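You operate a simulated robot arm through the tools that you are given. There is no shell and no other tool.

The job below is to be done with a simulated robot arm. You get a single attempt, and the scene is never put back.

TASK
Top up the middle red box with oil to between the marks.
Fine: use the green tank's oil plunger, spill nothing, and shut the lid again.

Only the result counts: the job must be done as asked and must still hold three seconds after the hand-in. Knocking over, shifting, dropping, spilling or breaking anything else fails it. Lids that push on must go on centred and level and be pressed home; caps that screw on are set level and turned clockwise until they are tight.

THE ROBOT
A 7-joint arm with a two-finger parallel gripper, fixed in place. Base frame: the origin is on the floor under the middle of its stand, x ahead of it, y to its left, z up. Readings come in m, rad, newtons and seconds.
It reaches about 1.479 m from its shoulder. Its first joint turns from -2.897 to 2.897 rad. Payload 4.4 kg.
Tool frame: the origin (TCP) lies between the finger pads and is the grasp point; the fingertips stand 0.023 m ahead of it; z points along the fingers, y is the line along which they close. Largest opening 0.094 m; finger width 0.038, thickness 0.01; the body of the gripper, 0.054 by 0.096 m, starts 0.039 m behind the TCP.
Orientation is that of the tool frame in the base frame, as a unit quaternion [x, y, z, w]. With the fingers straight down and closing along the base's y, the tool's x points along the base's -x, its y along +y and its z along -z.

THE INTERFACE
- The arm moves only by the tool move_arm. Its argument "series" is a list of rows, each a list of 6 numbers: the shift along the base's x, y, z in units of 30 mm (1.0 is 30 mm), then the turn, a rotation vector about the base's x, y, z in units of 8 degrees (1.0 is 8 degrees). In form: [[dx, dy, dz, wx, wy, wz], ...]. A call has 1 to 20 rows; each row shifts and turns the commanded pose from where the row before left it. "claw" is the closure, from 0 (fully open) to 1 (shut), set as the call begins (left out, the last holds). A call with a number of a shift or a turn outside -1 to 1 is refused whole. Rows are played at 5 a second. More than 0.05 m and 0.15 rad between two rows, or a gripper value outside its range, and nothing of the call is played. A pose out of reach is approached as far as the arm can. The call stops where the force on the tool passes 90 N (or 10 N more than at its start, if that is more) or the arm is blocked; 0.2 s more then pass. Each finger travels about 0.072 m/s and halts on what it meets, pressing with about 33 N; the grip force reading is that of the motor and also rises with nothing between the fingers. The clock runs only during rows and for 0.2 s after the last one: add rows that do not move to give the fingers time. The reply holds the time, the measured pose of the TCP, the force on the tool along the base axes, the opening and the grip force, in the units named above and with some noise, with the torque about the TCP (base axes, N m) and any sound that the robot's microphone picked up.
- Cameras (640 x 400 px; columns grow to the right, rows downward): "scene" is fixed at [0.4013, -0.6488, 1.6886]; the picture's right is [0.78, -0.63, 0.00], its down [-0.47, -0.58, -0.66] and it looks along [0.41, 0.51, -0.75] (base axes); focal length 264 px, centre (320, 200). "wrist" rides on the gripper at [0.086, 0.016, -0.074] in the tool frame; the picture's right is [-0.18, 0.98, 0.00], its down [-0.58, -0.11, -0.81] and it looks along [-0.79, -0.15, 0.59] (tool axes); focal length 243 px, centre (320, 200). There is no depth. A picture from a camera that has moved, and an enlarged one, comes with that camera's place and axes in the base frame and with its lens.
- capture(camera): a new picture of that camera. It takes no simulated time.
- enlarge(camera, box): a new picture of the part [left, top, right, bottom] of that camera's present view, enlarged. It takes no simulated time.
- job_done(): hands the job in; it is judged then, once.

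Nothing tells you positions but the pictures and the camera data. Unless the task says otherwise, let go and move clear before handing in.

The tools are called by a JSON object that holds its "api" and its "payload". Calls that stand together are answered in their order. move_arm: Moves the arm, as the interface text tells. Its arguments: {"type":"object","properties":{"series":{"type":"array"},"claw":{"type":"number"}},"required":["series"]} The other tools are called the same way: capture (camera) takes a picture; enlarge (camera, box) takes an enlarged picture of a part of a camera's view; job_done () hands the job in.

At the start:

```text
time_s: 0.0
position: [0.7627, -0.3485, 1.4253]
orientation: [-0.001, 1.0, 0.0, 0.0]
force: [0.9, 0.2, 0.4]
torque: [0.02, 0.01, 0.0]
opening: 0.094
grip_force: 0.1
```

scene: 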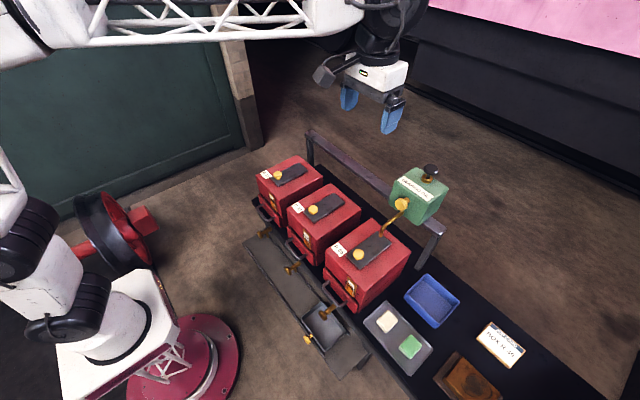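
wrist: 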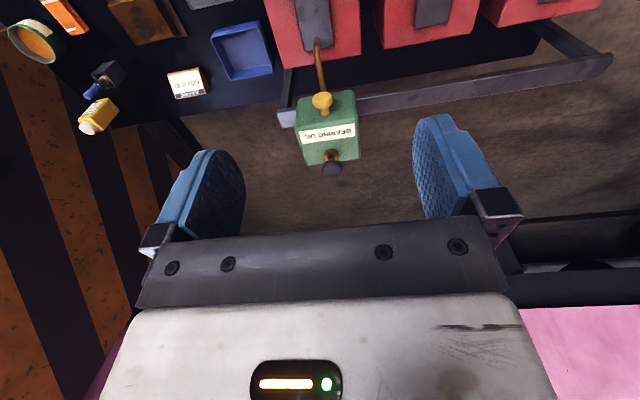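

I see three red boxes in a row on a bench, with a green oil tank on a rail behind them, its spout pointing towards the nearest box. I'll look closer before moving anything.

{"api": "enlarge", "payload": {"camera": "scene", "box": [240, 130, 460, 270]}}

{"api": "enlarge", "payload": {"camera": "scene", "box": [240, 220, 460, 380]}}

{"api": "enlarge", "payload": {"camera": "scene", "box": [360, 150, 460, 220]}}

{"api": "enlarge", "payload": {"camera": "wrist", "box": [260, 0, 620, 180]}}

```text
2.86 times, centred on (350, 200) of scene
camera zoom: at [0.4013, -0.6488, 1.6886], right [0.78, -0.63, 0.0], down [-0.47, -0.58, -0.66], along [0.41, 0.51, -0.75], focal length 755 px, centre (234, 200)
```

zoom: 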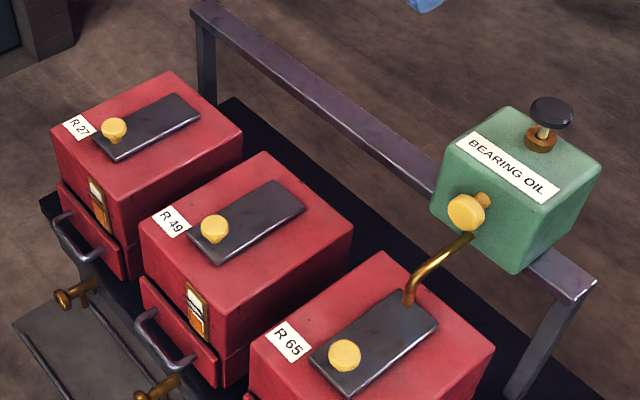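

```text
2.50 times, centred on (350, 300) of scene
camera zoom: at [0.4013, -0.6488, 1.6886], right [0.78, -0.63, 0.0], down [-0.47, -0.58, -0.66], along [0.41, 0.51, -0.75], focal length 660 px, centre (245, -50)
```

zoom: 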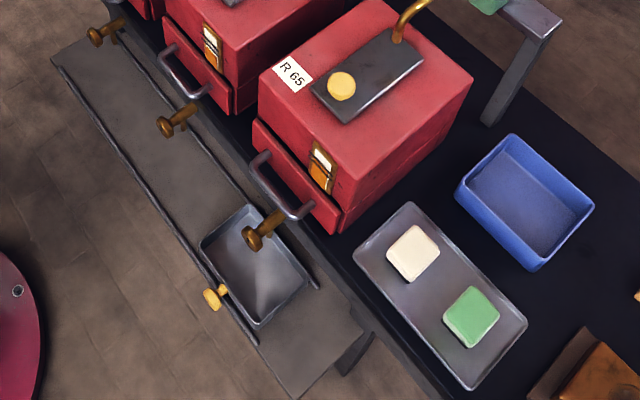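

```text
5.71 times, centred on (410, 185) of scene
camera zoom: at [0.4013, -0.6488, 1.6886], right [0.78, -0.63, 0.0], down [-0.47, -0.58, -0.66], along [0.41, 0.51, -0.75], focal length 1510 px, centre (-194, 286)
```

zoom: 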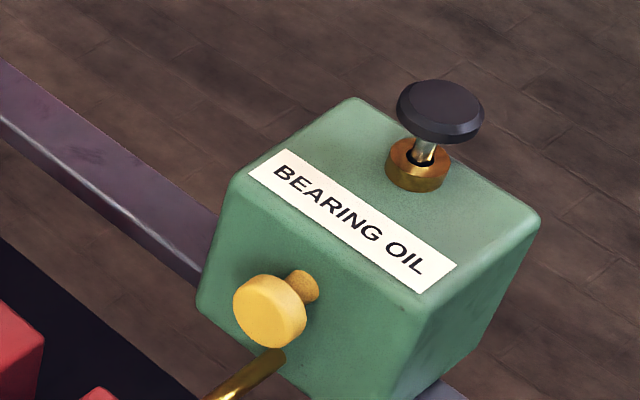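

```text
1.78 times, centred on (440, 90) of wrist
camera zoom: at [0.6763, -0.3325, 1.4994], right [0.18, 0.98, 0.0], down [0.58, -0.11, 0.81], along [0.79, -0.15, -0.59], focal length 431 px, centre (107, 396)
```

zoom: 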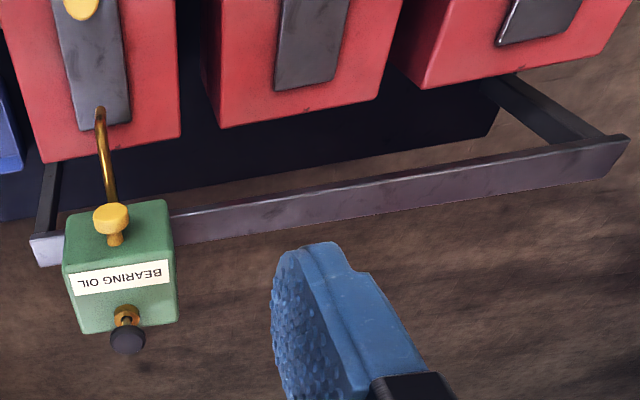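

The plunger (black button) is at about (1.07, -0.38, 1.12). The tank seems to ride on the rail, with its spout now over R65, and the middle box is R49. I'll move the wrist camera back and down to study the lid, gauge and tank.

{"api": "move_arm", "payload": {"series": [[-0.5, 0.6, -0.6, 0, 0, 0], [-0.5, 0.6, -0.6, 0, 0, 0], [-0.5, 0.6, -0.6, 0, 0, 0], [-0.5, 0.6, -0.6, 0, 0, 0], [-0.5, 0.6, -0.6, 0, 0, 0], [-0.5, 0.6, -0.6, 0, 0, 0], [-0.5, 0.6, -0.6, 0, 0, 0], [-0.5, 0.6, -0.6, 0, 0, 0]], "claw": 0}}

{"api": "capture", "payload": {"camera": "wrist"}}

{"api": "capture", "payload": {"camera": "scene"}}

```text
time_s: 1.8
position: [0.6411, -0.2048, 1.2799]
orientation: [0.0, 1.0, 0.001, -0.001]
force: [-0.8, -0.4, 0.0]
torque: [-0.02, -0.05, 0.02]
opening: 0.094
grip_force: 0.1
```

```text
taken
camera wrist: at [0.5547, -0.1893, 1.3549], right [0.18, 0.98, 0.0], down [0.58, -0.11, 0.81], along [0.79, -0.15, -0.59], focal length 243 px, centre (320, 200)
```

wrist: 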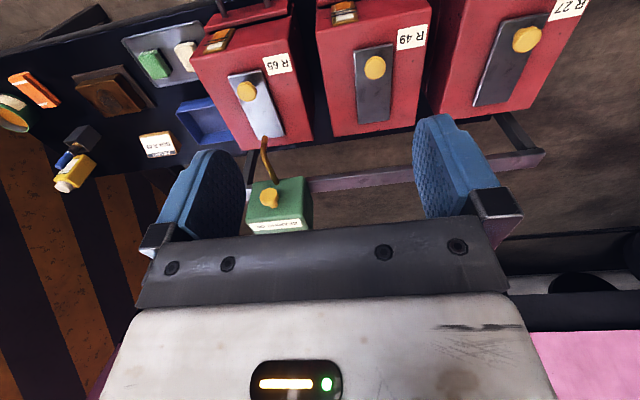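

```text
taken
```

scene: 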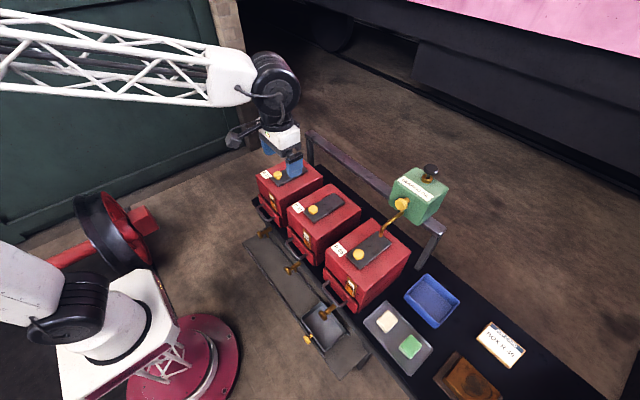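

The wrist view shows all three lids and gauges, upside down. I'll enlarge the middle box and the tank.

{"api": "enlarge", "payload": {"camera": "wrist", "box": [300, 0, 460, 130]}}

{"api": "enlarge", "payload": {"camera": "wrist", "box": [180, 60, 340, 240]}}

{"api": "enlarge", "payload": {"camera": "scene", "box": [280, 180, 380, 270]}}

{"api": "enlarge", "payload": {"camera": "scene", "box": [240, 220, 400, 380]}}

```text
3.08 times, centred on (380, 65) of wrist
camera zoom: at [0.5547, -0.1893, 1.3549], right [0.18, 0.98, 0.0], down [0.58, -0.11, 0.81], along [0.79, -0.15, -0.59], focal length 746 px, centre (135, 615)
```

zoom: 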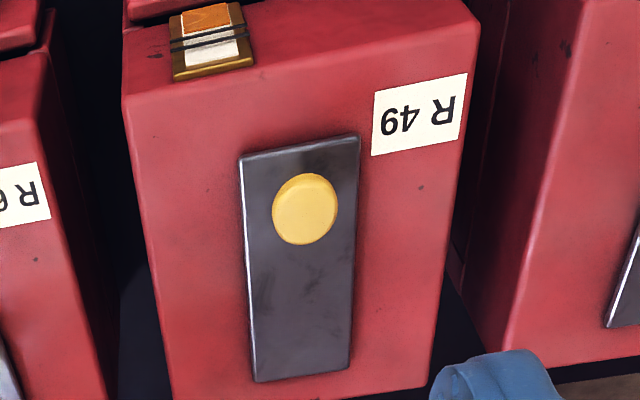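

```text
2.22 times, centred on (260, 150) of wrist
camera zoom: at [0.5547, -0.1893, 1.3549], right [0.18, 0.98, 0.0], down [0.58, -0.11, 0.81], along [0.79, -0.15, -0.59], focal length 539 px, centre (453, 311)
```

zoom: 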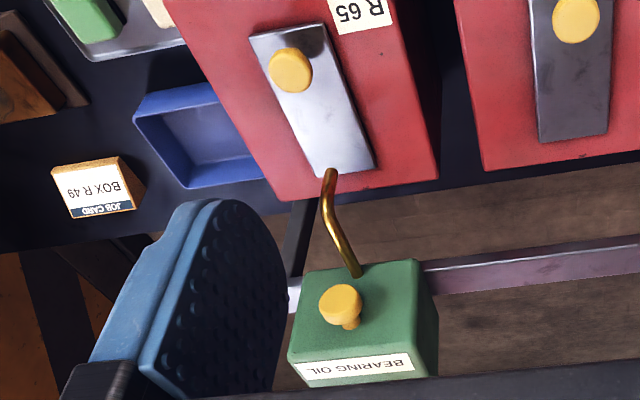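

```text
4.44 times, centred on (330, 225) of scene
camera zoom: at [0.4013, -0.6488, 1.6886], right [0.78, -0.63, 0.0], down [-0.47, -0.58, -0.66], along [0.41, 0.51, -0.75], focal length 1174 px, centre (276, 89)
```

zoom: 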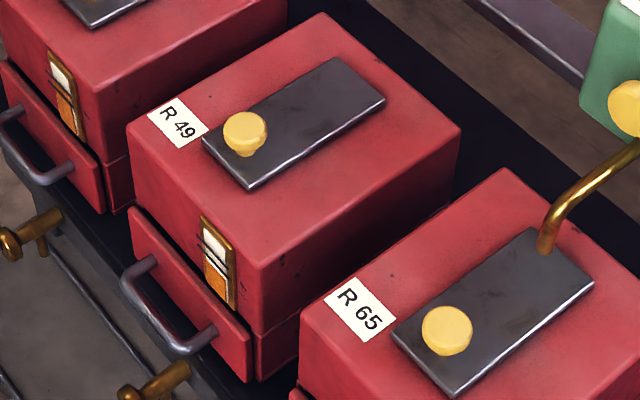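

```text
2.50 times, centred on (320, 300) of scene
camera zoom: at [0.4013, -0.6488, 1.6886], right [0.78, -0.63, 0.0], down [-0.47, -0.58, -0.66], along [0.41, 0.51, -0.75], focal length 660 px, centre (320, -50)
```

zoom: 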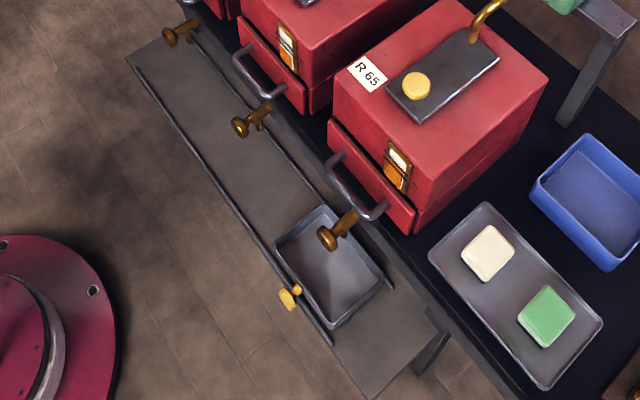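

The job card on the bench names R49, which agrees with the middle box. Its lid is a grey plate at about x 0.76–0.92, y -0.165 to -0.095, z 0.868, with a knob at (0.787, -0.129, 0.892). The spout tip is at about (0.887, -0.381, 0.912). Next I'll look at the tank from closer.

{"api": "move_arm", "payload": {"series": [[0.7, -0.86, -0.3, 0, 0, 0], [0.7, -0.86, -0.3, 0, 0, 0], [0.7, -0.86, -0.3, 0, 0, 0], [0.7, -0.86, -0.3, 0, 0, 0], [0.7, -0.86, -0.3, 0, 0, 0], [0.7, -0.86, -0.3, 0, 0, 0]]}}

{"api": "capture", "payload": {"camera": "wrist"}}

{"api": "enlarge", "payload": {"camera": "wrist", "box": [230, 20, 430, 230]}}

```text
time_s: 3.2
position: [0.7676, -0.3604, 1.2261]
orientation: [0.0, 1.0, 0.0, 0.001]
force: [-0.5, 0.3, -0.2]
torque: [0.01, 0.02, 0.02]
opening: 0.0939
grip_force: 0.0
```

```text
taken
camera wrist: at [0.6806, -0.3446, 1.3002], right [0.18, 0.98, 0.0], down [0.58, -0.11, 0.81], along [0.79, -0.15, -0.59], focal length 243 px, centre (320, 200)
```

wrist: 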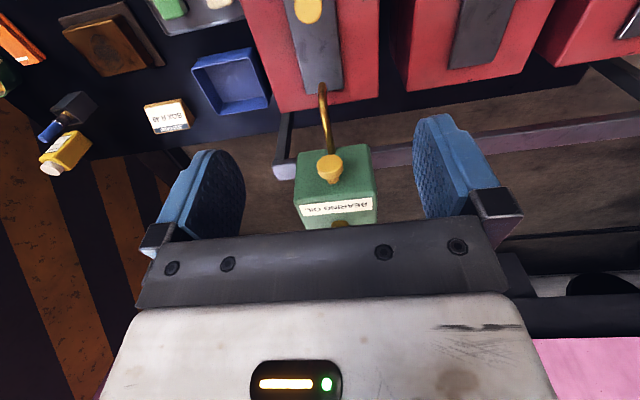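

```text
1.90 times, centred on (330, 125) of wrist
camera zoom: at [0.6806, -0.3446, 1.3002], right [0.18, 0.98, 0.0], down [0.58, -0.11, 0.81], along [0.79, -0.15, -0.59], focal length 462 px, centre (301, 343)
```

zoom: 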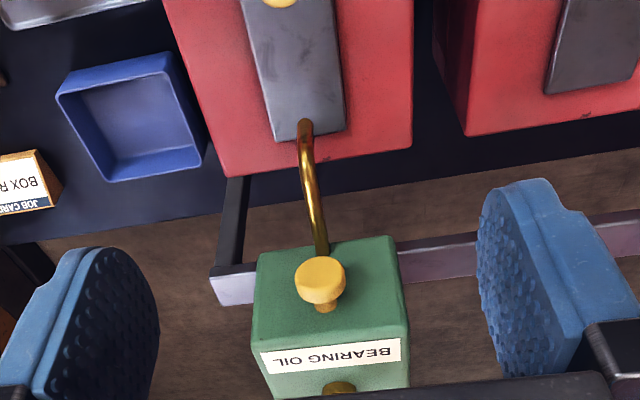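

The tank's front face is at x≈0.995, its top at z≈1.068, and it has a yellow handle knob on the front at (0.958, -0.382, 1.027). Now I'll get a closer look at R49's lid and gauge.

{"api": "move_arm", "payload": {"series": [[-0.15, 0.93, -0.5, 0, 0, 0], [-0.15, 0.93, -0.5, 0, 0, 0], [-0.15, 0.93, -0.5, 0, 0, 0], [-0.15, 0.93, -0.5, 0, 0, 0], [-0.15, 0.93, -0.5, 0, 0, 0], [-0.15, 0.93, -0.5, 0, 0, 0], [-0.15, 0.93, -0.5, 0, 0, 0], [-0.15, 0.93, -0.5, 0, 0, 0], [-0.15, 0.93, -0.5, 0, 0, 0]]}}

{"api": "capture", "payload": {"camera": "wrist"}}

{"api": "enlarge", "payload": {"camera": "wrist", "box": [250, 0, 450, 130]}}

{"api": "enlarge", "payload": {"camera": "scene", "box": [280, 240, 350, 300]}}

```text
time_s: 5.2
position: [0.7262, -0.1061, 1.0951]
orientation: [0.001, 1.0, -0.001, 0.0]
force: [-0.4, 0.4, 0.6]
torque: [-0.01, 0.02, -0.02]
opening: 0.0939
grip_force: 0.0
```

```text
taken
camera wrist: at [0.6388, -0.091, 1.1693], right [0.18, 0.98, 0.0], down [0.58, -0.11, 0.81], along [0.79, -0.15, -0.59], focal length 243 px, centre (320, 200)
```

wrist: 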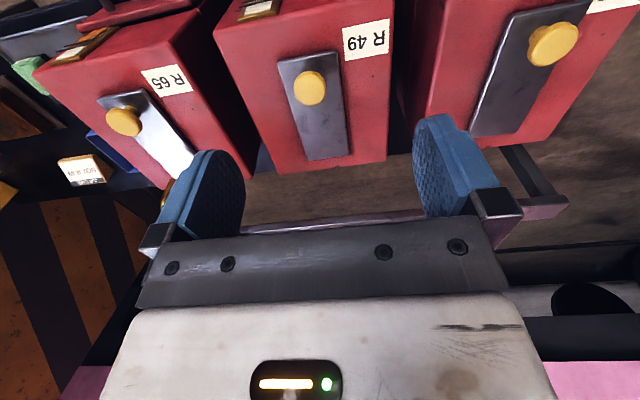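

```text
3.08 times, centred on (350, 65) of wrist
camera zoom: at [0.6388, -0.091, 1.1693], right [0.18, 0.98, 0.0], down [0.58, -0.11, 0.81], along [0.79, -0.15, -0.59], focal length 746 px, centre (228, 615)
```

zoom: 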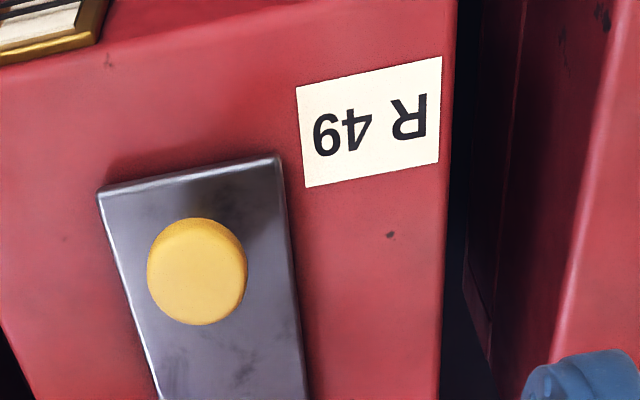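

```text
6.67 times, centred on (315, 270) of scene
camera zoom: at [0.4013, -0.6488, 1.6886], right [0.78, -0.63, 0.0], down [-0.47, -0.58, -0.66], along [0.41, 0.51, -0.75], focal length 1761 px, centre (353, -267)
```

zoom: 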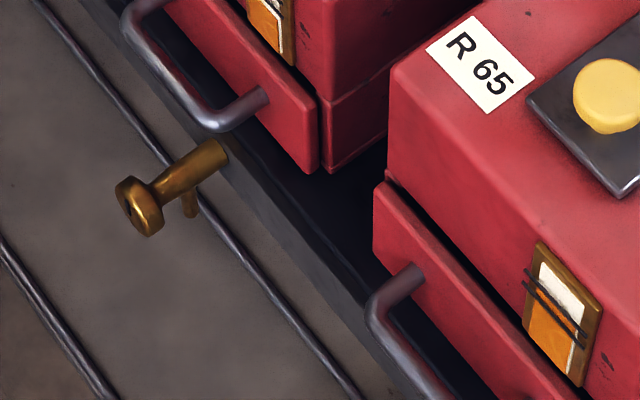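

I'll zoom hard into the gauges from the scene camera to record the starting levels.

{"api": "enlarge", "payload": {"camera": "scene", "box": [292, 224, 312, 240]}}

{"api": "enlarge", "payload": {"camera": "scene", "box": [338, 274, 368, 298]}}

{"api": "enlarge", "payload": {"camera": "scene", "box": [262, 186, 292, 210]}}

{"api": "enlarge", "payload": {"camera": "scene", "box": [300, 185, 370, 235]}}

{"api": "enlarge", "payload": {"camera": "wrist", "box": [200, 20, 400, 180]}}

```text
16.00 times, centred on (302, 232) of scene
camera zoom: at [0.4013, -0.6488, 1.6886], right [0.78, -0.63, 0.0], down [-0.47, -0.58, -0.66], along [0.41, 0.51, -0.75], focal length 4226 px, centre (608, -312)
```

zoom: 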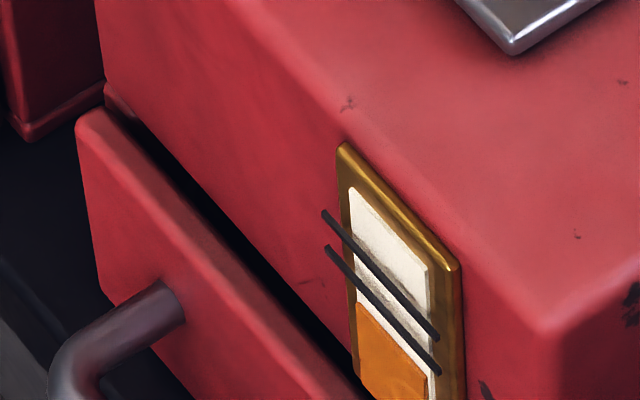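

```text
16.00 times, centred on (353, 286) of scene
camera zoom: at [0.4013, -0.6488, 1.6886], right [0.78, -0.63, 0.0], down [-0.47, -0.58, -0.66], along [0.41, 0.51, -0.75], focal length 4226 px, centre (-208, -1176)
```

zoom: 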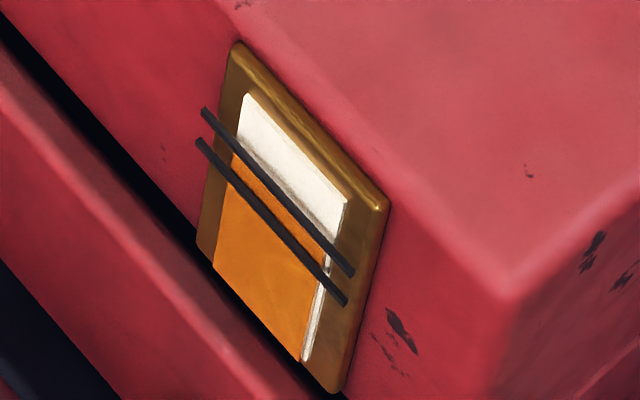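

```text
16.00 times, centred on (277, 198) of scene
camera zoom: at [0.4013, -0.6488, 1.6886], right [0.78, -0.63, 0.0], down [-0.47, -0.58, -0.66], along [0.41, 0.51, -0.75], focal length 4226 px, centre (1008, 232)
```

zoom: 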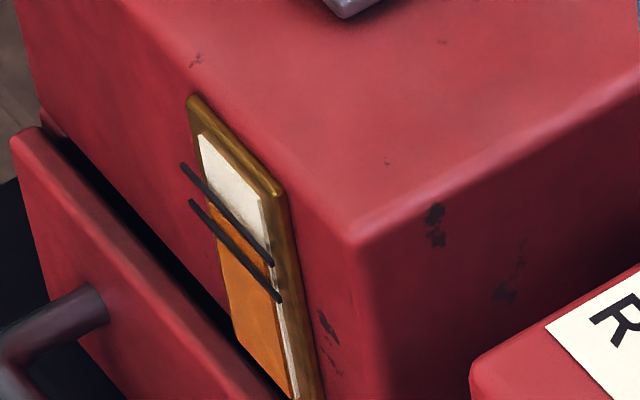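

```text
8.00 times, centred on (335, 210) of scene
camera zoom: at [0.4013, -0.6488, 1.6886], right [0.78, -0.63, 0.0], down [-0.47, -0.58, -0.66], along [0.41, 0.51, -0.75], focal length 2113 px, centre (200, 120)
```

zoom: 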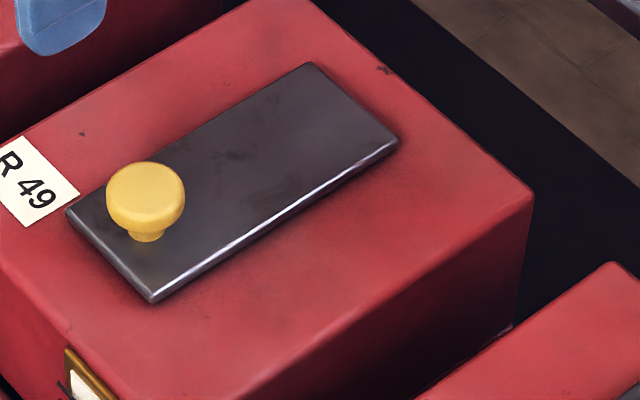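

```text
2.50 times, centred on (300, 100) of wrist
camera zoom: at [0.6388, -0.091, 1.1693], right [0.18, 0.98, 0.0], down [0.58, -0.11, 0.81], along [0.79, -0.15, -0.59], focal length 606 px, centre (370, 450)
```

zoom: 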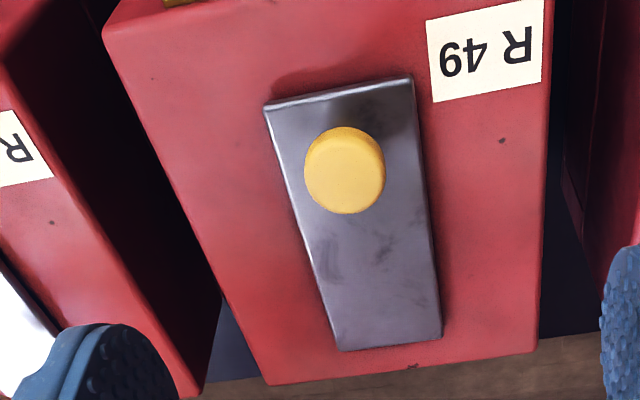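

R49's oil sits just below the lower mark, while R65 and R27 read between their marks. The lid shows no visible hinge, so I'll hover over its knob and check alignment before gripping.

{"api": "move_arm", "payload": {"series": [[0.405, -0.16, -0.9, 0, 0, 0], [0.405, -0.16, -0.9, 0, 0, 0], [0.405, -0.16, -0.9, 0, 0, 0], [0.405, -0.16, -0.9, 0, 0, 0], [0.405, -0.16, -0.9, 0, 0, 0]]}}

{"api": "capture", "payload": {"camera": "wrist"}}

{"api": "enlarge", "payload": {"camera": "scene", "box": [280, 140, 400, 240]}}

```text
time_s: 6.4
position: [0.7863, -0.1319, 0.9562]
orientation: [0.0, 1.0, 0.0, 0.0]
force: [0.1, -0.1, -0.5]
torque: [0.04, 0.04, 0.01]
opening: 0.094
grip_force: 0.1
```

```text
taken
camera wrist: at [0.7006, -0.1158, 1.0314], right [0.18, 0.98, 0.0], down [0.58, -0.11, 0.81], along [0.79, -0.15, -0.59], focal length 243 px, centre (320, 200)
```

wrist: 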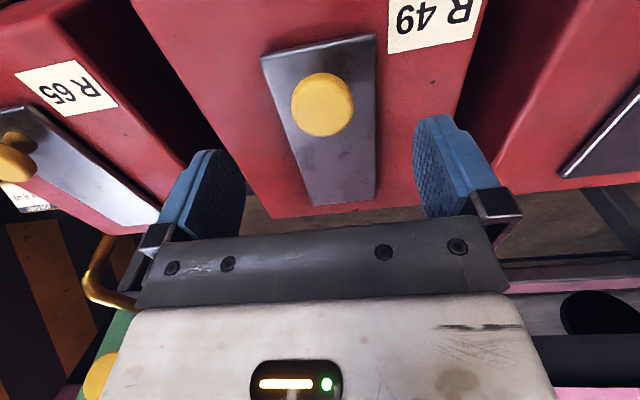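

```text
4.00 times, centred on (340, 190) of scene
camera zoom: at [0.4013, -0.6488, 1.6886], right [0.78, -0.63, 0.0], down [-0.47, -0.58, -0.66], along [0.41, 0.51, -0.75], focal length 1057 px, centre (240, 240)
```

zoom: 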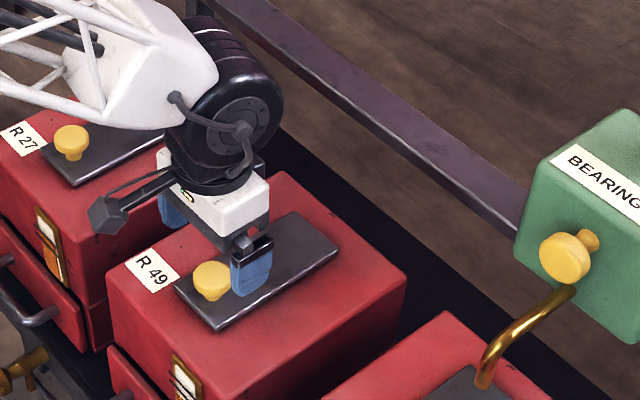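

The knob is centred between the fingers at about (0.785, -0.131, 0.892). I'll descend so the pads straddle it, then check.

{"api": "move_arm", "payload": {"series": [[0, 0, -0.6, 0, 0, 0], [0, 0, -0.6, 0, 0, 0], [0, 0.03, -0.5, 0, 0, 0]]}}

{"api": "capture", "payload": {"camera": "wrist"}}

{"api": "enlarge", "payload": {"camera": "scene", "box": [280, 160, 380, 240]}}

```text
time_s: 7.2
position: [0.7887, -0.1305, 0.9046]
orientation: [0.0, 1.0, 0.0, -0.001]
force: [-0.2, -0.5, -0.3]
torque: [0.0, -0.02, 0.0]
opening: 0.094
grip_force: 0.0
```

```text
taken
camera wrist: at [0.702, -0.114, 0.9803], right [0.18, 0.98, 0.0], down [0.58, -0.11, 0.81], along [0.79, -0.15, -0.59], focal length 243 px, centre (320, 200)
```

wrist: 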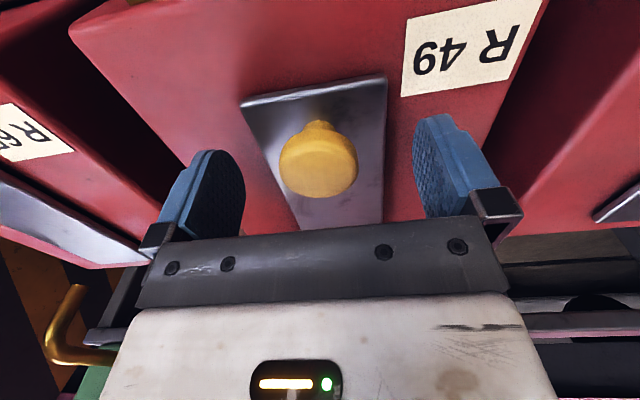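

```text
5.00 times, centred on (330, 200) of scene
camera zoom: at [0.4013, -0.6488, 1.6886], right [0.78, -0.63, 0.0], down [-0.47, -0.58, -0.66], along [0.41, 0.51, -0.75], focal length 1321 px, centre (270, 200)
```

zoom: 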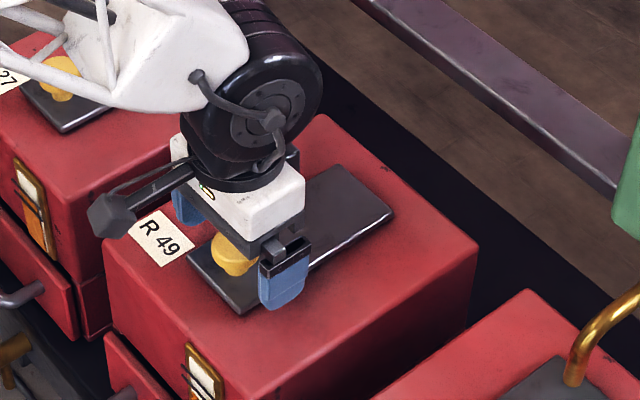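

The knob is centred and its top is just under the TCP height. I'll lower 5 mm more and close on it.

{"api": "move_arm", "payload": {"series": [[-0.06, 0, -0.18, 0, 0, 0]]}}

{"api": "move_arm", "payload": {"series": [[0, 0, 0, 0, 0, 0], [0, 0, 0, 0, 0, 0], [0, 0, 0, 0, 0, 0], [0, 0, 0, 0, 0, 0]], "claw": 1}}

{"api": "capture", "payload": {"camera": "wrist"}}

```text
time_s: 7.6
position: [0.7871, -0.1301, 0.8995]
orientation: [0.0, 1.0, -0.001, 0.0]
force: [-0.9, 0.3, 0.7]
torque: [-0.02, 0.0, -0.03]
opening: 0.0941
grip_force: 0.1
```

```text
time_s: 8.6
position: [0.7863, -0.1284, 0.9004]
orientation: [0.0, 1.0, 0.0, 0.0]
force: [0.3, -8.9, -1.2]
torque: [-0.06, -0.03, 0.05]
opening: 0.0374
grip_force: 44.7
```

```text
taken
camera wrist: at [0.7005, -0.114, 0.9748], right [0.18, 0.98, 0.0], down [0.58, -0.11, 0.81], along [0.79, -0.15, -0.59], focal length 243 px, centre (320, 200)
```

wrist: 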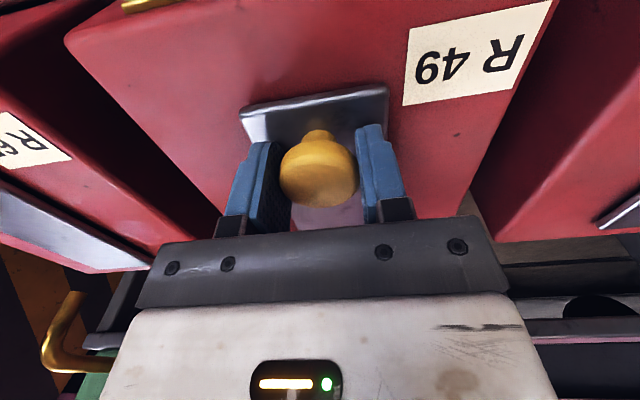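

The knob is gripped at 37 mm. I'll test the lid's freedom with a few millimetres of pull toward the robot, watching the force.

{"api": "move_arm", "payload": {"series": [[-0.1, 0, 0, 0, 0, 0], [-0.1, 0, 0, 0, 0, 0]]}}

{"api": "enlarge", "payload": {"camera": "scene", "box": [300, 185, 370, 235]}}

```text
time_s: 9.2
position: [0.7813, -0.1299, 0.8994]
orientation: [0.0, 1.0, 0.0, -0.001]
force: [1.9, -3.0, -1.9]
torque: [-0.01, -0.52, 0.01]
opening: 0.0372
grip_force: 44.9
```

```text
8.00 times, centred on (335, 210) of scene
camera zoom: at [0.4013, -0.6488, 1.6886], right [0.78, -0.63, 0.0], down [-0.47, -0.58, -0.66], along [0.41, 0.51, -0.75], focal length 2113 px, centre (200, 120)
```

zoom: 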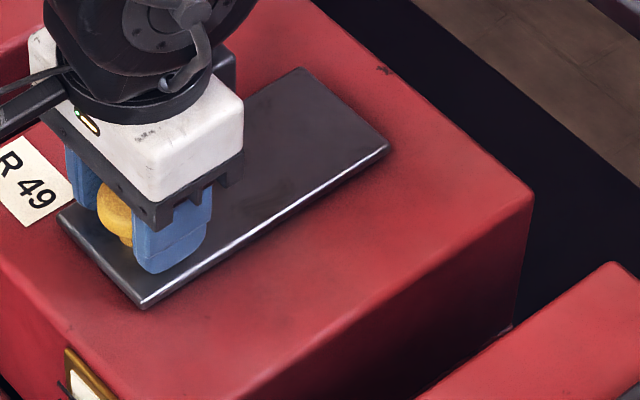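

The lid slid about 6 mm with only ~2 N, so it slides toward the robot. I'll continue slowly and watch for the opening at its far end.

{"api": "move_arm", "payload": {"series": [[-0.2, 0, 0, 0, 0, 0], [-0.2, 0, 0, 0, 0, 0], [-0.2, 0, 0, 0, 0, 0], [-0.2, 0, 0, 0, 0, 0], [-0.2, 0, 0, 0, 0, 0]]}}

{"api": "enlarge", "payload": {"camera": "scene", "box": [290, 180, 370, 240]}}

```text
time_s: 10.4
position: [0.7496, -0.1295, 0.9006]
orientation: [-0.001, 1.0, 0.0, 0.0]
force: [0.7, 54.2, -4.6]
torque: [0.24, 0.91, -0.12]
opening: 0.0375
grip_force: 44.8
```

```text
6.67 times, centred on (330, 210) of scene
camera zoom: at [0.4013, -0.6488, 1.6886], right [0.78, -0.63, 0.0], down [-0.47, -0.58, -0.66], along [0.41, 0.51, -0.75], focal length 1761 px, centre (253, 133)
```

zoom: 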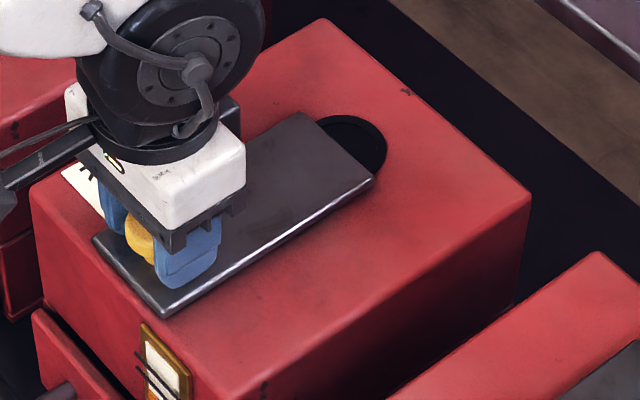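

The filler hole is appearing under the far end, but side force has risen to 54 N, so the slide isn't quite parallel to x. I'll relieve that with a small +y correction.

{"api": "move_arm", "payload": {"series": [[0, 0.04, 0, 0, 0, 0]]}}

```text
time_s: 10.8
position: [0.7515, -0.1299, 0.8993]
orientation: [0.0, 1.0, 0.0, 0.0]
force: [-1.7, 41.8, 0.3]
torque: [0.14, 0.64, 0.09]
opening: 0.0374
grip_force: 44.9
```

Force dropped by about 12 N for 1.2 mm. I'll keep relieving it in small steps and watch it settle.

{"api": "move_arm", "payload": {"series": [[0, 0.04, 0, 0, 0, 0], [0, 0, 0, 0, 0, 0]]}}

{"api": "capture", "payload": {"camera": "wrist"}}

```text
time_s: 11.4
position: [0.7514, -0.1303, 0.9004]
orientation: [0.002, 1.0, 0.001, 0.0]
force: [1.0, -4.3, 0.3]
torque: [-0.09, -0.01, 0.03]
opening: 0.0374
grip_force: 45.3
```

```text
taken
camera wrist: at [0.6656, -0.1139, 0.9747], right [0.18, 0.98, 0.0], down [0.58, -0.11, 0.81], along [0.79, -0.15, -0.59], focal length 243 px, centre (320, 200)
```

wrist: 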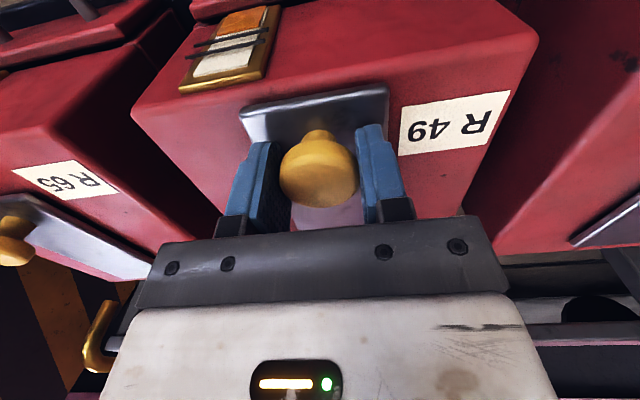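

The side force is now near zero. I'll continue the slide with a slight +y drift until the filler hole is fully clear, checking the force along the way.

{"api": "move_arm", "payload": {"series": [[-0.2, 0.005, 0, 0, 0, 0], [-0.2, 0.005, 0, 0, 0, 0]]}}

```text
time_s: 12.0
position: [0.7405, -0.1313, 0.899]
orientation: [-0.001, 1.0, 0.0, 0.0]
force: [1.8, -28.4, -2.3]
torque: [-0.16, -0.5, -0.15]
opening: 0.0375
grip_force: 44.6
```

The side force flipped to -28 N, so the slide is nearly parallel to x. I'll check whether a stationary call changes the force.

{"api": "move_arm", "payload": {"series": [[0, 0, 0, 0, 0, 0]]}}

{"api": "move_arm", "payload": {"series": [[0, 0, 0, 0, 0, 0]]}}

```text
time_s: 12.4
position: [0.7402, -0.1303, 0.9004]
orientation: [0.0, 1.0, 0.0, 0.0]
force: [0.9, -39.0, -0.8]
torque: [-0.16, -0.41, -0.04]
opening: 0.0375
grip_force: 45.4
```

```text
time_s: 12.8
position: [0.7399, -0.1293, 0.8996]
orientation: [0.0, 1.0, -0.001, 0.0]
force: [-0.3, -47.9, 0.1]
torque: [-0.22, -0.08, 0.01]
opening: 0.0375
grip_force: 44.3
```

The force creeps while standing still, so the controller slowly closes its position error and my y command is a bit too far to +y. I'll back it off 1.2 mm.

{"api": "move_arm", "payload": {"series": [[0, -0.04, 0, 0, 0, 0], [0, 0, 0, 0, 0, 0]]}}

{"api": "move_arm", "payload": {"series": [[0, 0, 0, 0, 0, 0]]}}

```text
time_s: 13.4
position: [0.739, -0.1288, 0.8988]
orientation: [0.0, 1.0, 0.001, 0.001]
force: [1.9, -31.2, -0.1]
torque: [-0.07, -0.35, -0.01]
opening: 0.0373
grip_force: 45.1
```

```text
time_s: 13.8
position: [0.7394, -0.13, 0.9006]
orientation: [0.0, 1.0, 0.0, 0.001]
force: [-0.1, -27.7, 1.0]
torque: [-0.05, 0.03, 0.06]
opening: 0.0371
grip_force: 44.9
```

The force is settling. I'll resume the slide by 18 mm and look again.

{"api": "move_arm", "payload": {"series": [[-0.25, 0, 0, 0, 0, 0], [-0.25, 0, 0, 0, 0, 0], [-0.25, 0, 0, 0, 0, 0]]}}

{"api": "enlarge", "payload": {"camera": "scene", "box": [290, 180, 370, 240]}}

```text
time_s: 14.6
position: [0.718, -0.1293, 0.8997]
orientation: [0.0, 1.0, -0.001, 0.001]
force: [45.8, -26.4, -18.8]
torque: [0.33, -0.28, 0.28]
opening: 0.0379
grip_force: 45.3
```

```text
6.67 times, centred on (330, 210) of scene
camera zoom: at [0.4013, -0.6488, 1.6886], right [0.78, -0.63, 0.0], down [-0.47, -0.58, -0.66], along [0.41, 0.51, -0.75], focal length 1761 px, centre (253, 133)
```

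zoom: 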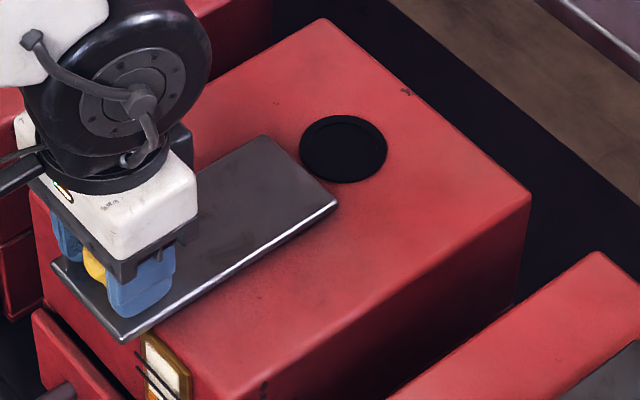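

The lid is fully open against its stop and the round filler hole is clear, centred at about (0.893, -0.128). I'll relax the pull, release and rise.

{"api": "move_arm", "payload": {"series": [[0.06, 0.02, 0, 0, 0, 0], [0, 0, 0, 0, 0, 0]]}}

{"api": "move_arm", "payload": {"series": [[0, 0, 0, 0, 0, 0], [0, 0, 0, 0, 0, 0], [0, 0, 0, 0, 0, 0], [0, 0, 0, 0, 0, 0]], "claw": 0}}

{"api": "capture", "payload": {"camera": "wrist"}}

```text
time_s: 15.2
position: [0.719, -0.1291, 0.9]
orientation: [0.0, 1.0, 0.0, -0.001]
force: [10.4, -37.1, 0.6]
torque: [-0.15, -0.02, -0.09]
opening: 0.0374
grip_force: 44.4
```

```text
time_s: 16.2
position: [0.7181, -0.1279, 0.8988]
orientation: [-0.001, 1.0, 0.0, 0.0]
force: [-0.6, 0.1, -0.4]
torque: [0.01, 0.01, -0.03]
opening: 0.0939
grip_force: 0.0
```

```text
taken
camera wrist: at [0.6324, -0.1131, 0.9747], right [0.18, 0.98, 0.0], down [0.58, -0.11, 0.81], along [0.79, -0.15, -0.59], focal length 243 px, centre (320, 200)
```

wrist: 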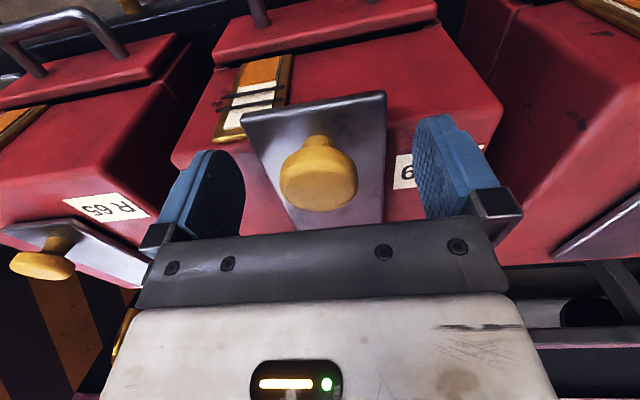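

The lid stayed open. I'll rise and travel to a hover above the tank's yellow knob.

{"api": "move_arm", "payload": {"series": [[0, 0, 0.95, 0, 0, 0], [0, 0, 0.95, 0, 0, 0], [0, 0, 0.95, 0, 0, 0], [0, 0, 0.95, 0, 0, 0], [0, 0, 0.95, 0, 0, 0], [0, 0, 0.95, 0, 0, 0], [0, 0, 0.95, 0, 0, 0], [0, 0, 0.95, 0, 0, 0], [0, 0, 0.95, 0, 0, 0]]}}

{"api": "move_arm", "payload": {"series": [[0.83, -0.94, 0, 0, 0, 0], [0.83, -0.94, 0, 0, 0, 0], [0.83, -0.94, 0, 0, 0, 0], [0.83, -0.94, 0, 0, 0, 0], [0.83, -0.94, 0, 0, 0, 0], [0.83, -0.94, 0, 0, 0, 0], [0.83, -0.94, 0, 0, 0, 0], [0.83, -0.94, 0, 0, 0, 0], [0.83, -0.94, 0, 0, 0, 0]]}}

{"api": "capture", "payload": {"camera": "wrist"}}

{"api": "capture", "payload": {"camera": "scene"}}

```text
time_s: 18.2
position: [0.7175, -0.1299, 1.1588]
orientation: [0.0, 1.0, 0.001, -0.001]
force: [-0.5, 0.1, -0.3]
torque: [0.03, 0.01, 0.01]
opening: 0.0939
grip_force: 0.0
```

```text
time_s: 20.2
position: [0.9429, -0.3838, 1.1577]
orientation: [-0.001, 1.0, 0.0, 0.0]
force: [0.1, 0.1, -0.5]
torque: [0.01, -0.01, -0.01]
opening: 0.0937
grip_force: 0.1
```

```text
taken
camera wrist: at [0.8568, -0.3675, 1.2335], right [0.18, 0.98, 0.0], down [0.58, -0.11, 0.81], along [0.79, -0.15, -0.59], focal length 243 px, centre (320, 200)
```

wrist: 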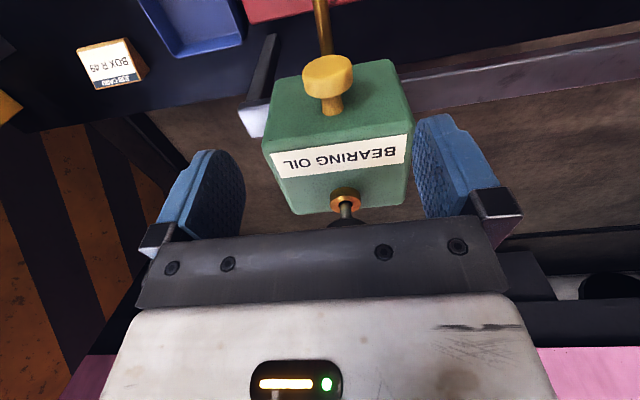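

```text
taken
```

scene: 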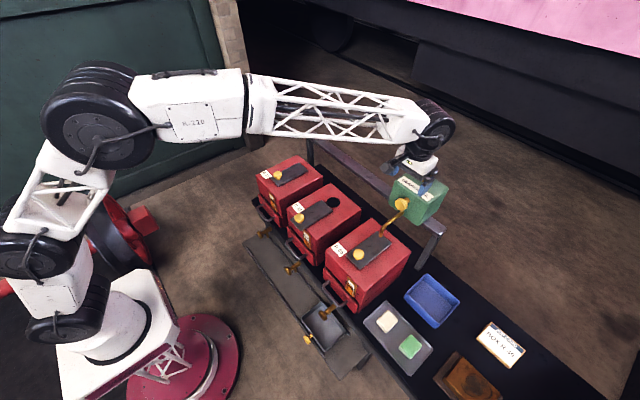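

The knob is in view below the fingers. I'll enlarge for detail of head extent and the gap to the tank face.

{"api": "enlarge", "payload": {"camera": "wrist", "box": [240, 30, 430, 150]}}

{"api": "enlarge", "payload": {"camera": "scene", "box": [360, 120, 460, 220]}}

```text
3.33 times, centred on (335, 90) of wrist
camera zoom: at [0.8568, -0.3675, 1.2335], right [0.18, 0.98, 0.0], down [0.58, -0.11, 0.81], along [0.79, -0.15, -0.59], focal length 809 px, centre (270, 567)
```

zoom: 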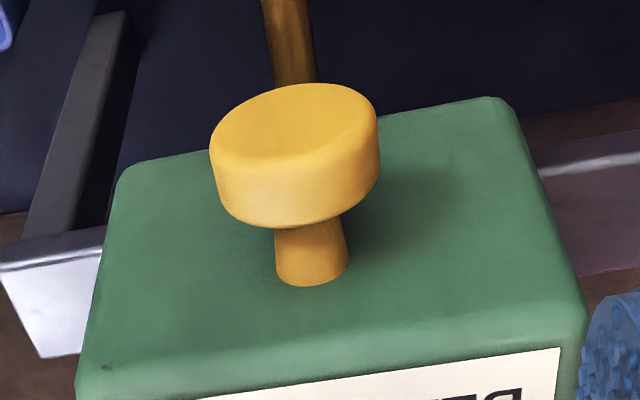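

```text
4.00 times, centred on (410, 170) of scene
camera zoom: at [0.4013, -0.6488, 1.6886], right [0.78, -0.63, 0.0], down [-0.47, -0.58, -0.66], along [0.41, 0.51, -0.75], focal length 1057 px, centre (-40, 320)
```

zoom: 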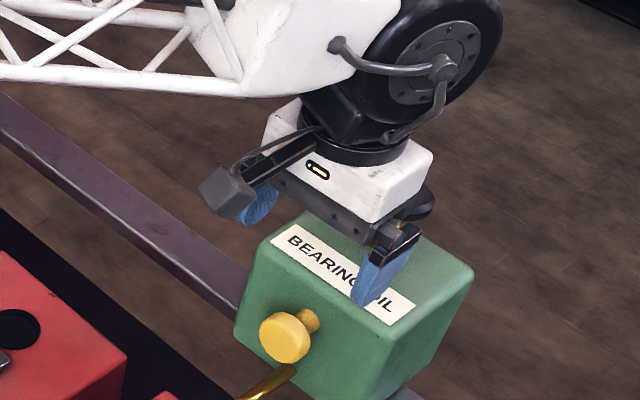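

The knob head spans roughly x 0.955–0.971, z 1.00–1.04, y -0.381 ± 0.02. I'll lower to z≈1.05 first, check alignment, then go to grasp height.

{"api": "move_arm", "payload": {"series": [[0.08, 0.03, -0.9, 0, 0, 0], [0.08, 0.03, -0.9, 0, 0, 0], [0.08, 0.03, -0.9, 0, 0, 0], [0.08, 0.0, -0.9, 0, 0, 0]]}}

{"api": "capture", "payload": {"camera": "wrist"}}

{"api": "enlarge", "payload": {"camera": "scene", "box": [370, 130, 450, 220]}}

```text
time_s: 21.2
position: [0.952, -0.3805, 1.0506]
orientation: [0.0, 1.0, 0.0, 0.0]
force: [-0.8, 0.3, 0.3]
torque: [0.0, -0.04, 0.01]
opening: 0.0939
grip_force: 0.1
```

```text
taken
camera wrist: at [0.8654, -0.365, 1.1261], right [0.18, 0.98, 0.0], down [0.58, -0.11, 0.81], along [0.79, -0.15, -0.59], focal length 243 px, centre (320, 200)
```

wrist: 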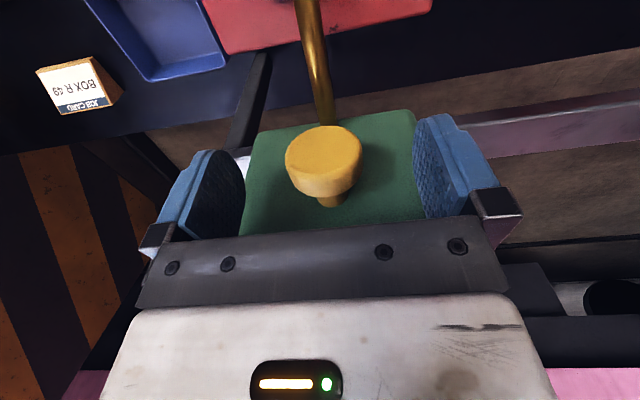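

```text
4.44 times, centred on (410, 175) of scene
camera zoom: at [0.4013, -0.6488, 1.6886], right [0.78, -0.63, 0.0], down [-0.47, -0.58, -0.66], along [0.41, 0.51, -0.75], focal length 1174 px, centre (-80, 311)
```

zoom: 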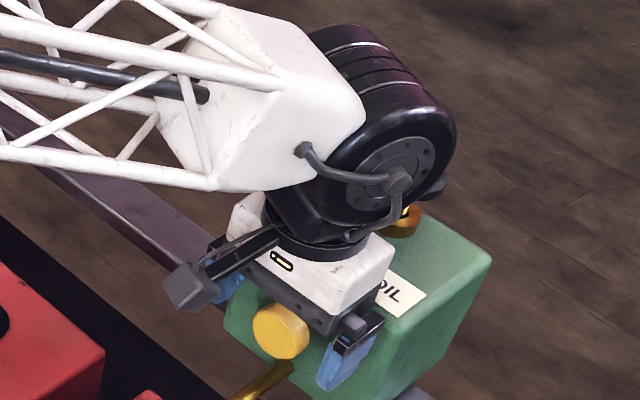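

Alignment looks good with the fingers well clear of the tank face. I'll descend 29 mm and close on the knob.

{"api": "move_arm", "payload": {"series": [[0, 0, -0.5, 0, 0, 0], [0, 0, -0.47, 0, 0, 0]]}}

{"api": "capture", "payload": {"camera": "wrist"}}

```text
time_s: 21.8
position: [0.9526, -0.3817, 1.0227]
orientation: [0.0, 1.0, -0.001, 0.002]
force: [-6.9, 5.0, 16.8]
torque: [0.08, -0.93, 0.2]
opening: 0.0941
grip_force: 0.1
```

```text
taken
camera wrist: at [0.866, -0.3654, 1.0974], right [0.18, 0.98, 0.0], down [0.58, -0.11, 0.81], along [0.79, -0.15, -0.59], focal length 243 px, centre (320, 200)
```

wrist: 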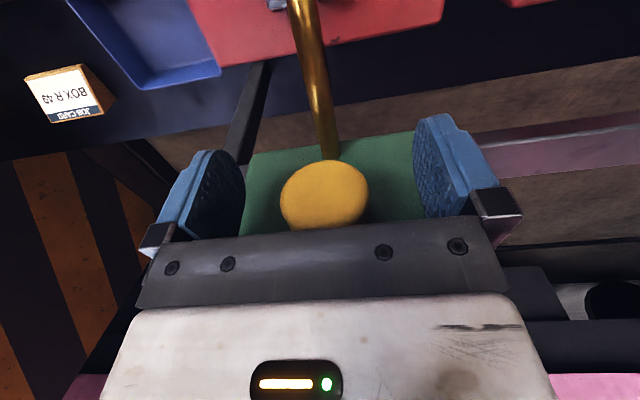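

I'm touching something at about 17 N upward, most likely the gripper body on the tank's top front edge. I'll back off up and toward the robot.

{"api": "move_arm", "payload": {"series": [[-0.1, 0, 0.3, 0, 0, 0], [-0.15, 0, 0, 0, 0, 0]]}}

{"api": "capture", "payload": {"camera": "wrist"}}

{"api": "enlarge", "payload": {"camera": "scene", "box": [370, 140, 450, 220]}}

```text
time_s: 22.4
position: [0.9457, -0.3809, 1.0287]
orientation: [0.0, 1.0, 0.0, 0.0]
force: [0.3, 0.4, -0.7]
torque: [-0.02, 0.0, -0.01]
opening: 0.0938
grip_force: 0.0
```

```text
taken
camera wrist: at [0.8595, -0.3653, 1.104], right [0.18, 0.98, 0.0], down [0.58, -0.11, 0.81], along [0.79, -0.15, -0.59], focal length 243 px, centre (320, 200)
```

wrist: 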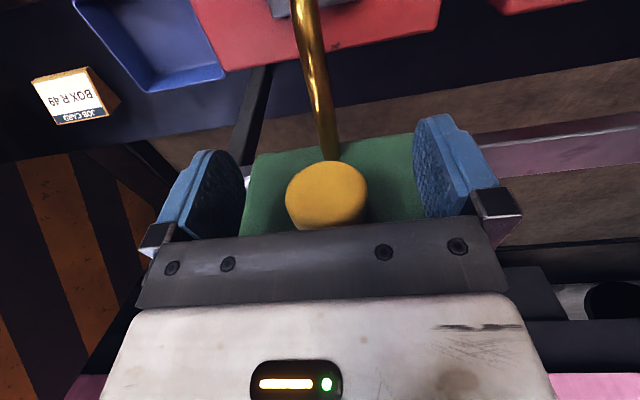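

```text
5.00 times, centred on (410, 180) of scene
camera zoom: at [0.4013, -0.6488, 1.6886], right [0.78, -0.63, 0.0], down [-0.47, -0.58, -0.66], along [0.41, 0.51, -0.75], focal length 1321 px, centre (-130, 300)
```

zoom: 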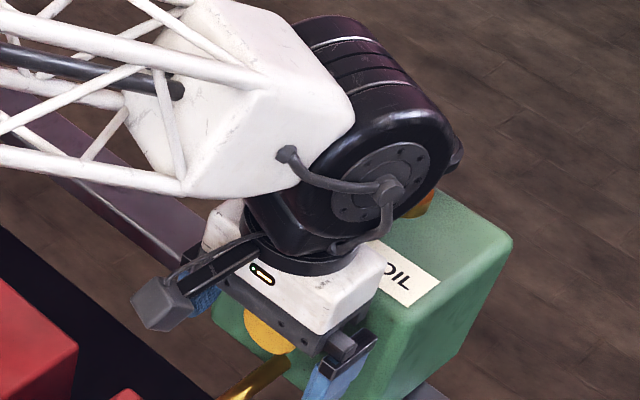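

It's free of contact now, with the knob head still about 10 mm inside the pads. I'll close here.

{"api": "move_arm", "payload": {"series": [[0, 0, 0, 0, 0, 0], [0, 0, 0, 0, 0, 0], [0, 0, 0, 0, 0, 0], [0, 0, 0, 0, 0, 0]], "claw": 1}}

{"api": "capture", "payload": {"camera": "wrist"}}

```text
time_s: 23.4
position: [0.9451, -0.381, 1.0306]
orientation: [-0.001, 1.0, -0.001, 0.0]
force: [-11.5, 29.4, 1.7]
torque: [0.1, 0.15, 0.64]
opening: 0.0414
grip_force: 44.7
```

```text
taken
camera wrist: at [0.8597, -0.3642, 1.1042], right [0.18, 0.98, 0.0], down [0.58, -0.11, 0.81], along [0.79, -0.15, -0.59], focal length 243 px, centre (320, 200)
```

wrist: 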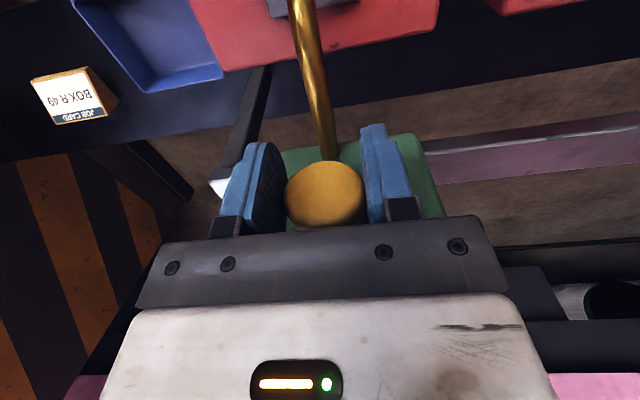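

The knob is gripped at 41 mm. I'll try a gentle +y slide and watch the resistance.

{"api": "move_arm", "payload": {"series": [[0, 0.1, 0, 0, 0, 0], [0, 0.1, 0, 0, 0, 0]]}}

{"api": "enlarge", "payload": {"camera": "scene", "box": [350, 140, 450, 240]}}

```text
time_s: 24.0
position: [0.945, -0.3748, 1.0294]
orientation: [0.0, 1.0, 0.0, 0.001]
force: [19.4, -4.5, -5.8]
torque: [-0.25, -0.22, -0.39]
opening: 0.0416
grip_force: 44.9
```

```text
4.00 times, centred on (400, 190) of scene
camera zoom: at [0.4013, -0.6488, 1.6886], right [0.78, -0.63, 0.0], down [-0.47, -0.58, -0.66], along [0.41, 0.51, -0.75], focal length 1057 px, centre (0, 240)
```

zoom: 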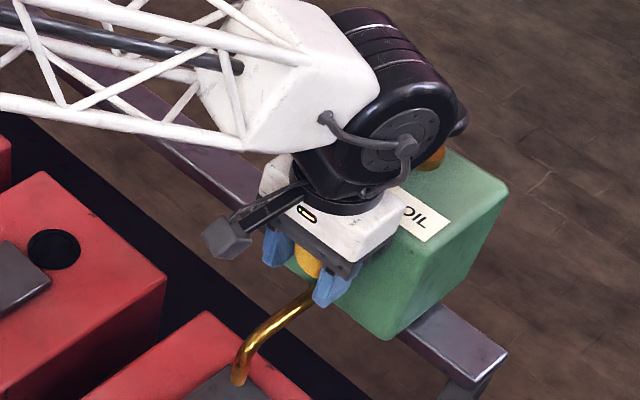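

The tank slides freely on the rail. I'll keep going in stages while monitoring the x force.

{"api": "move_arm", "payload": {"series": [[0, 0.4, 0, 0, 0, 0], [0, 0.4, 0, 0, 0, 0], [0, 0.4, 0, 0, 0, 0], [0, 0.4, 0, 0, 0, 0], [0, 0.4, 0, 0, 0, 0]]}}

{"api": "capture", "payload": {"camera": "wrist"}}

```text
time_s: 25.2
position: [0.9451, -0.3155, 1.0306]
orientation: [0.0, 1.0, 0.0, 0.0]
force: [12.4, -2.1, 3.4]
torque: [0.37, 0.85, 0.13]
opening: 0.0413
grip_force: 45.3
```

```text
taken
camera wrist: at [0.8592, -0.3, 1.1042], right [0.18, 0.98, 0.0], down [0.58, -0.11, 0.81], along [0.79, -0.15, -0.59], focal length 243 px, centre (320, 200)
```

wrist: 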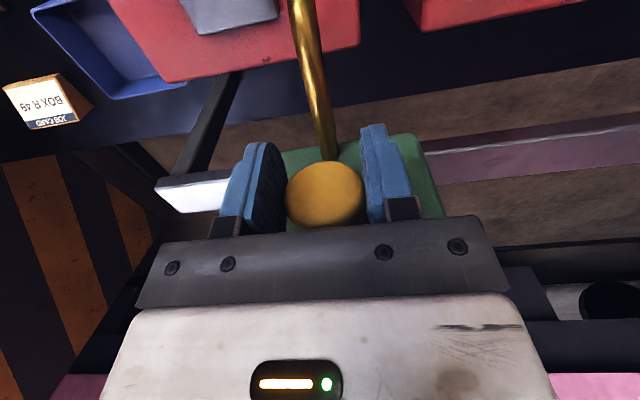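

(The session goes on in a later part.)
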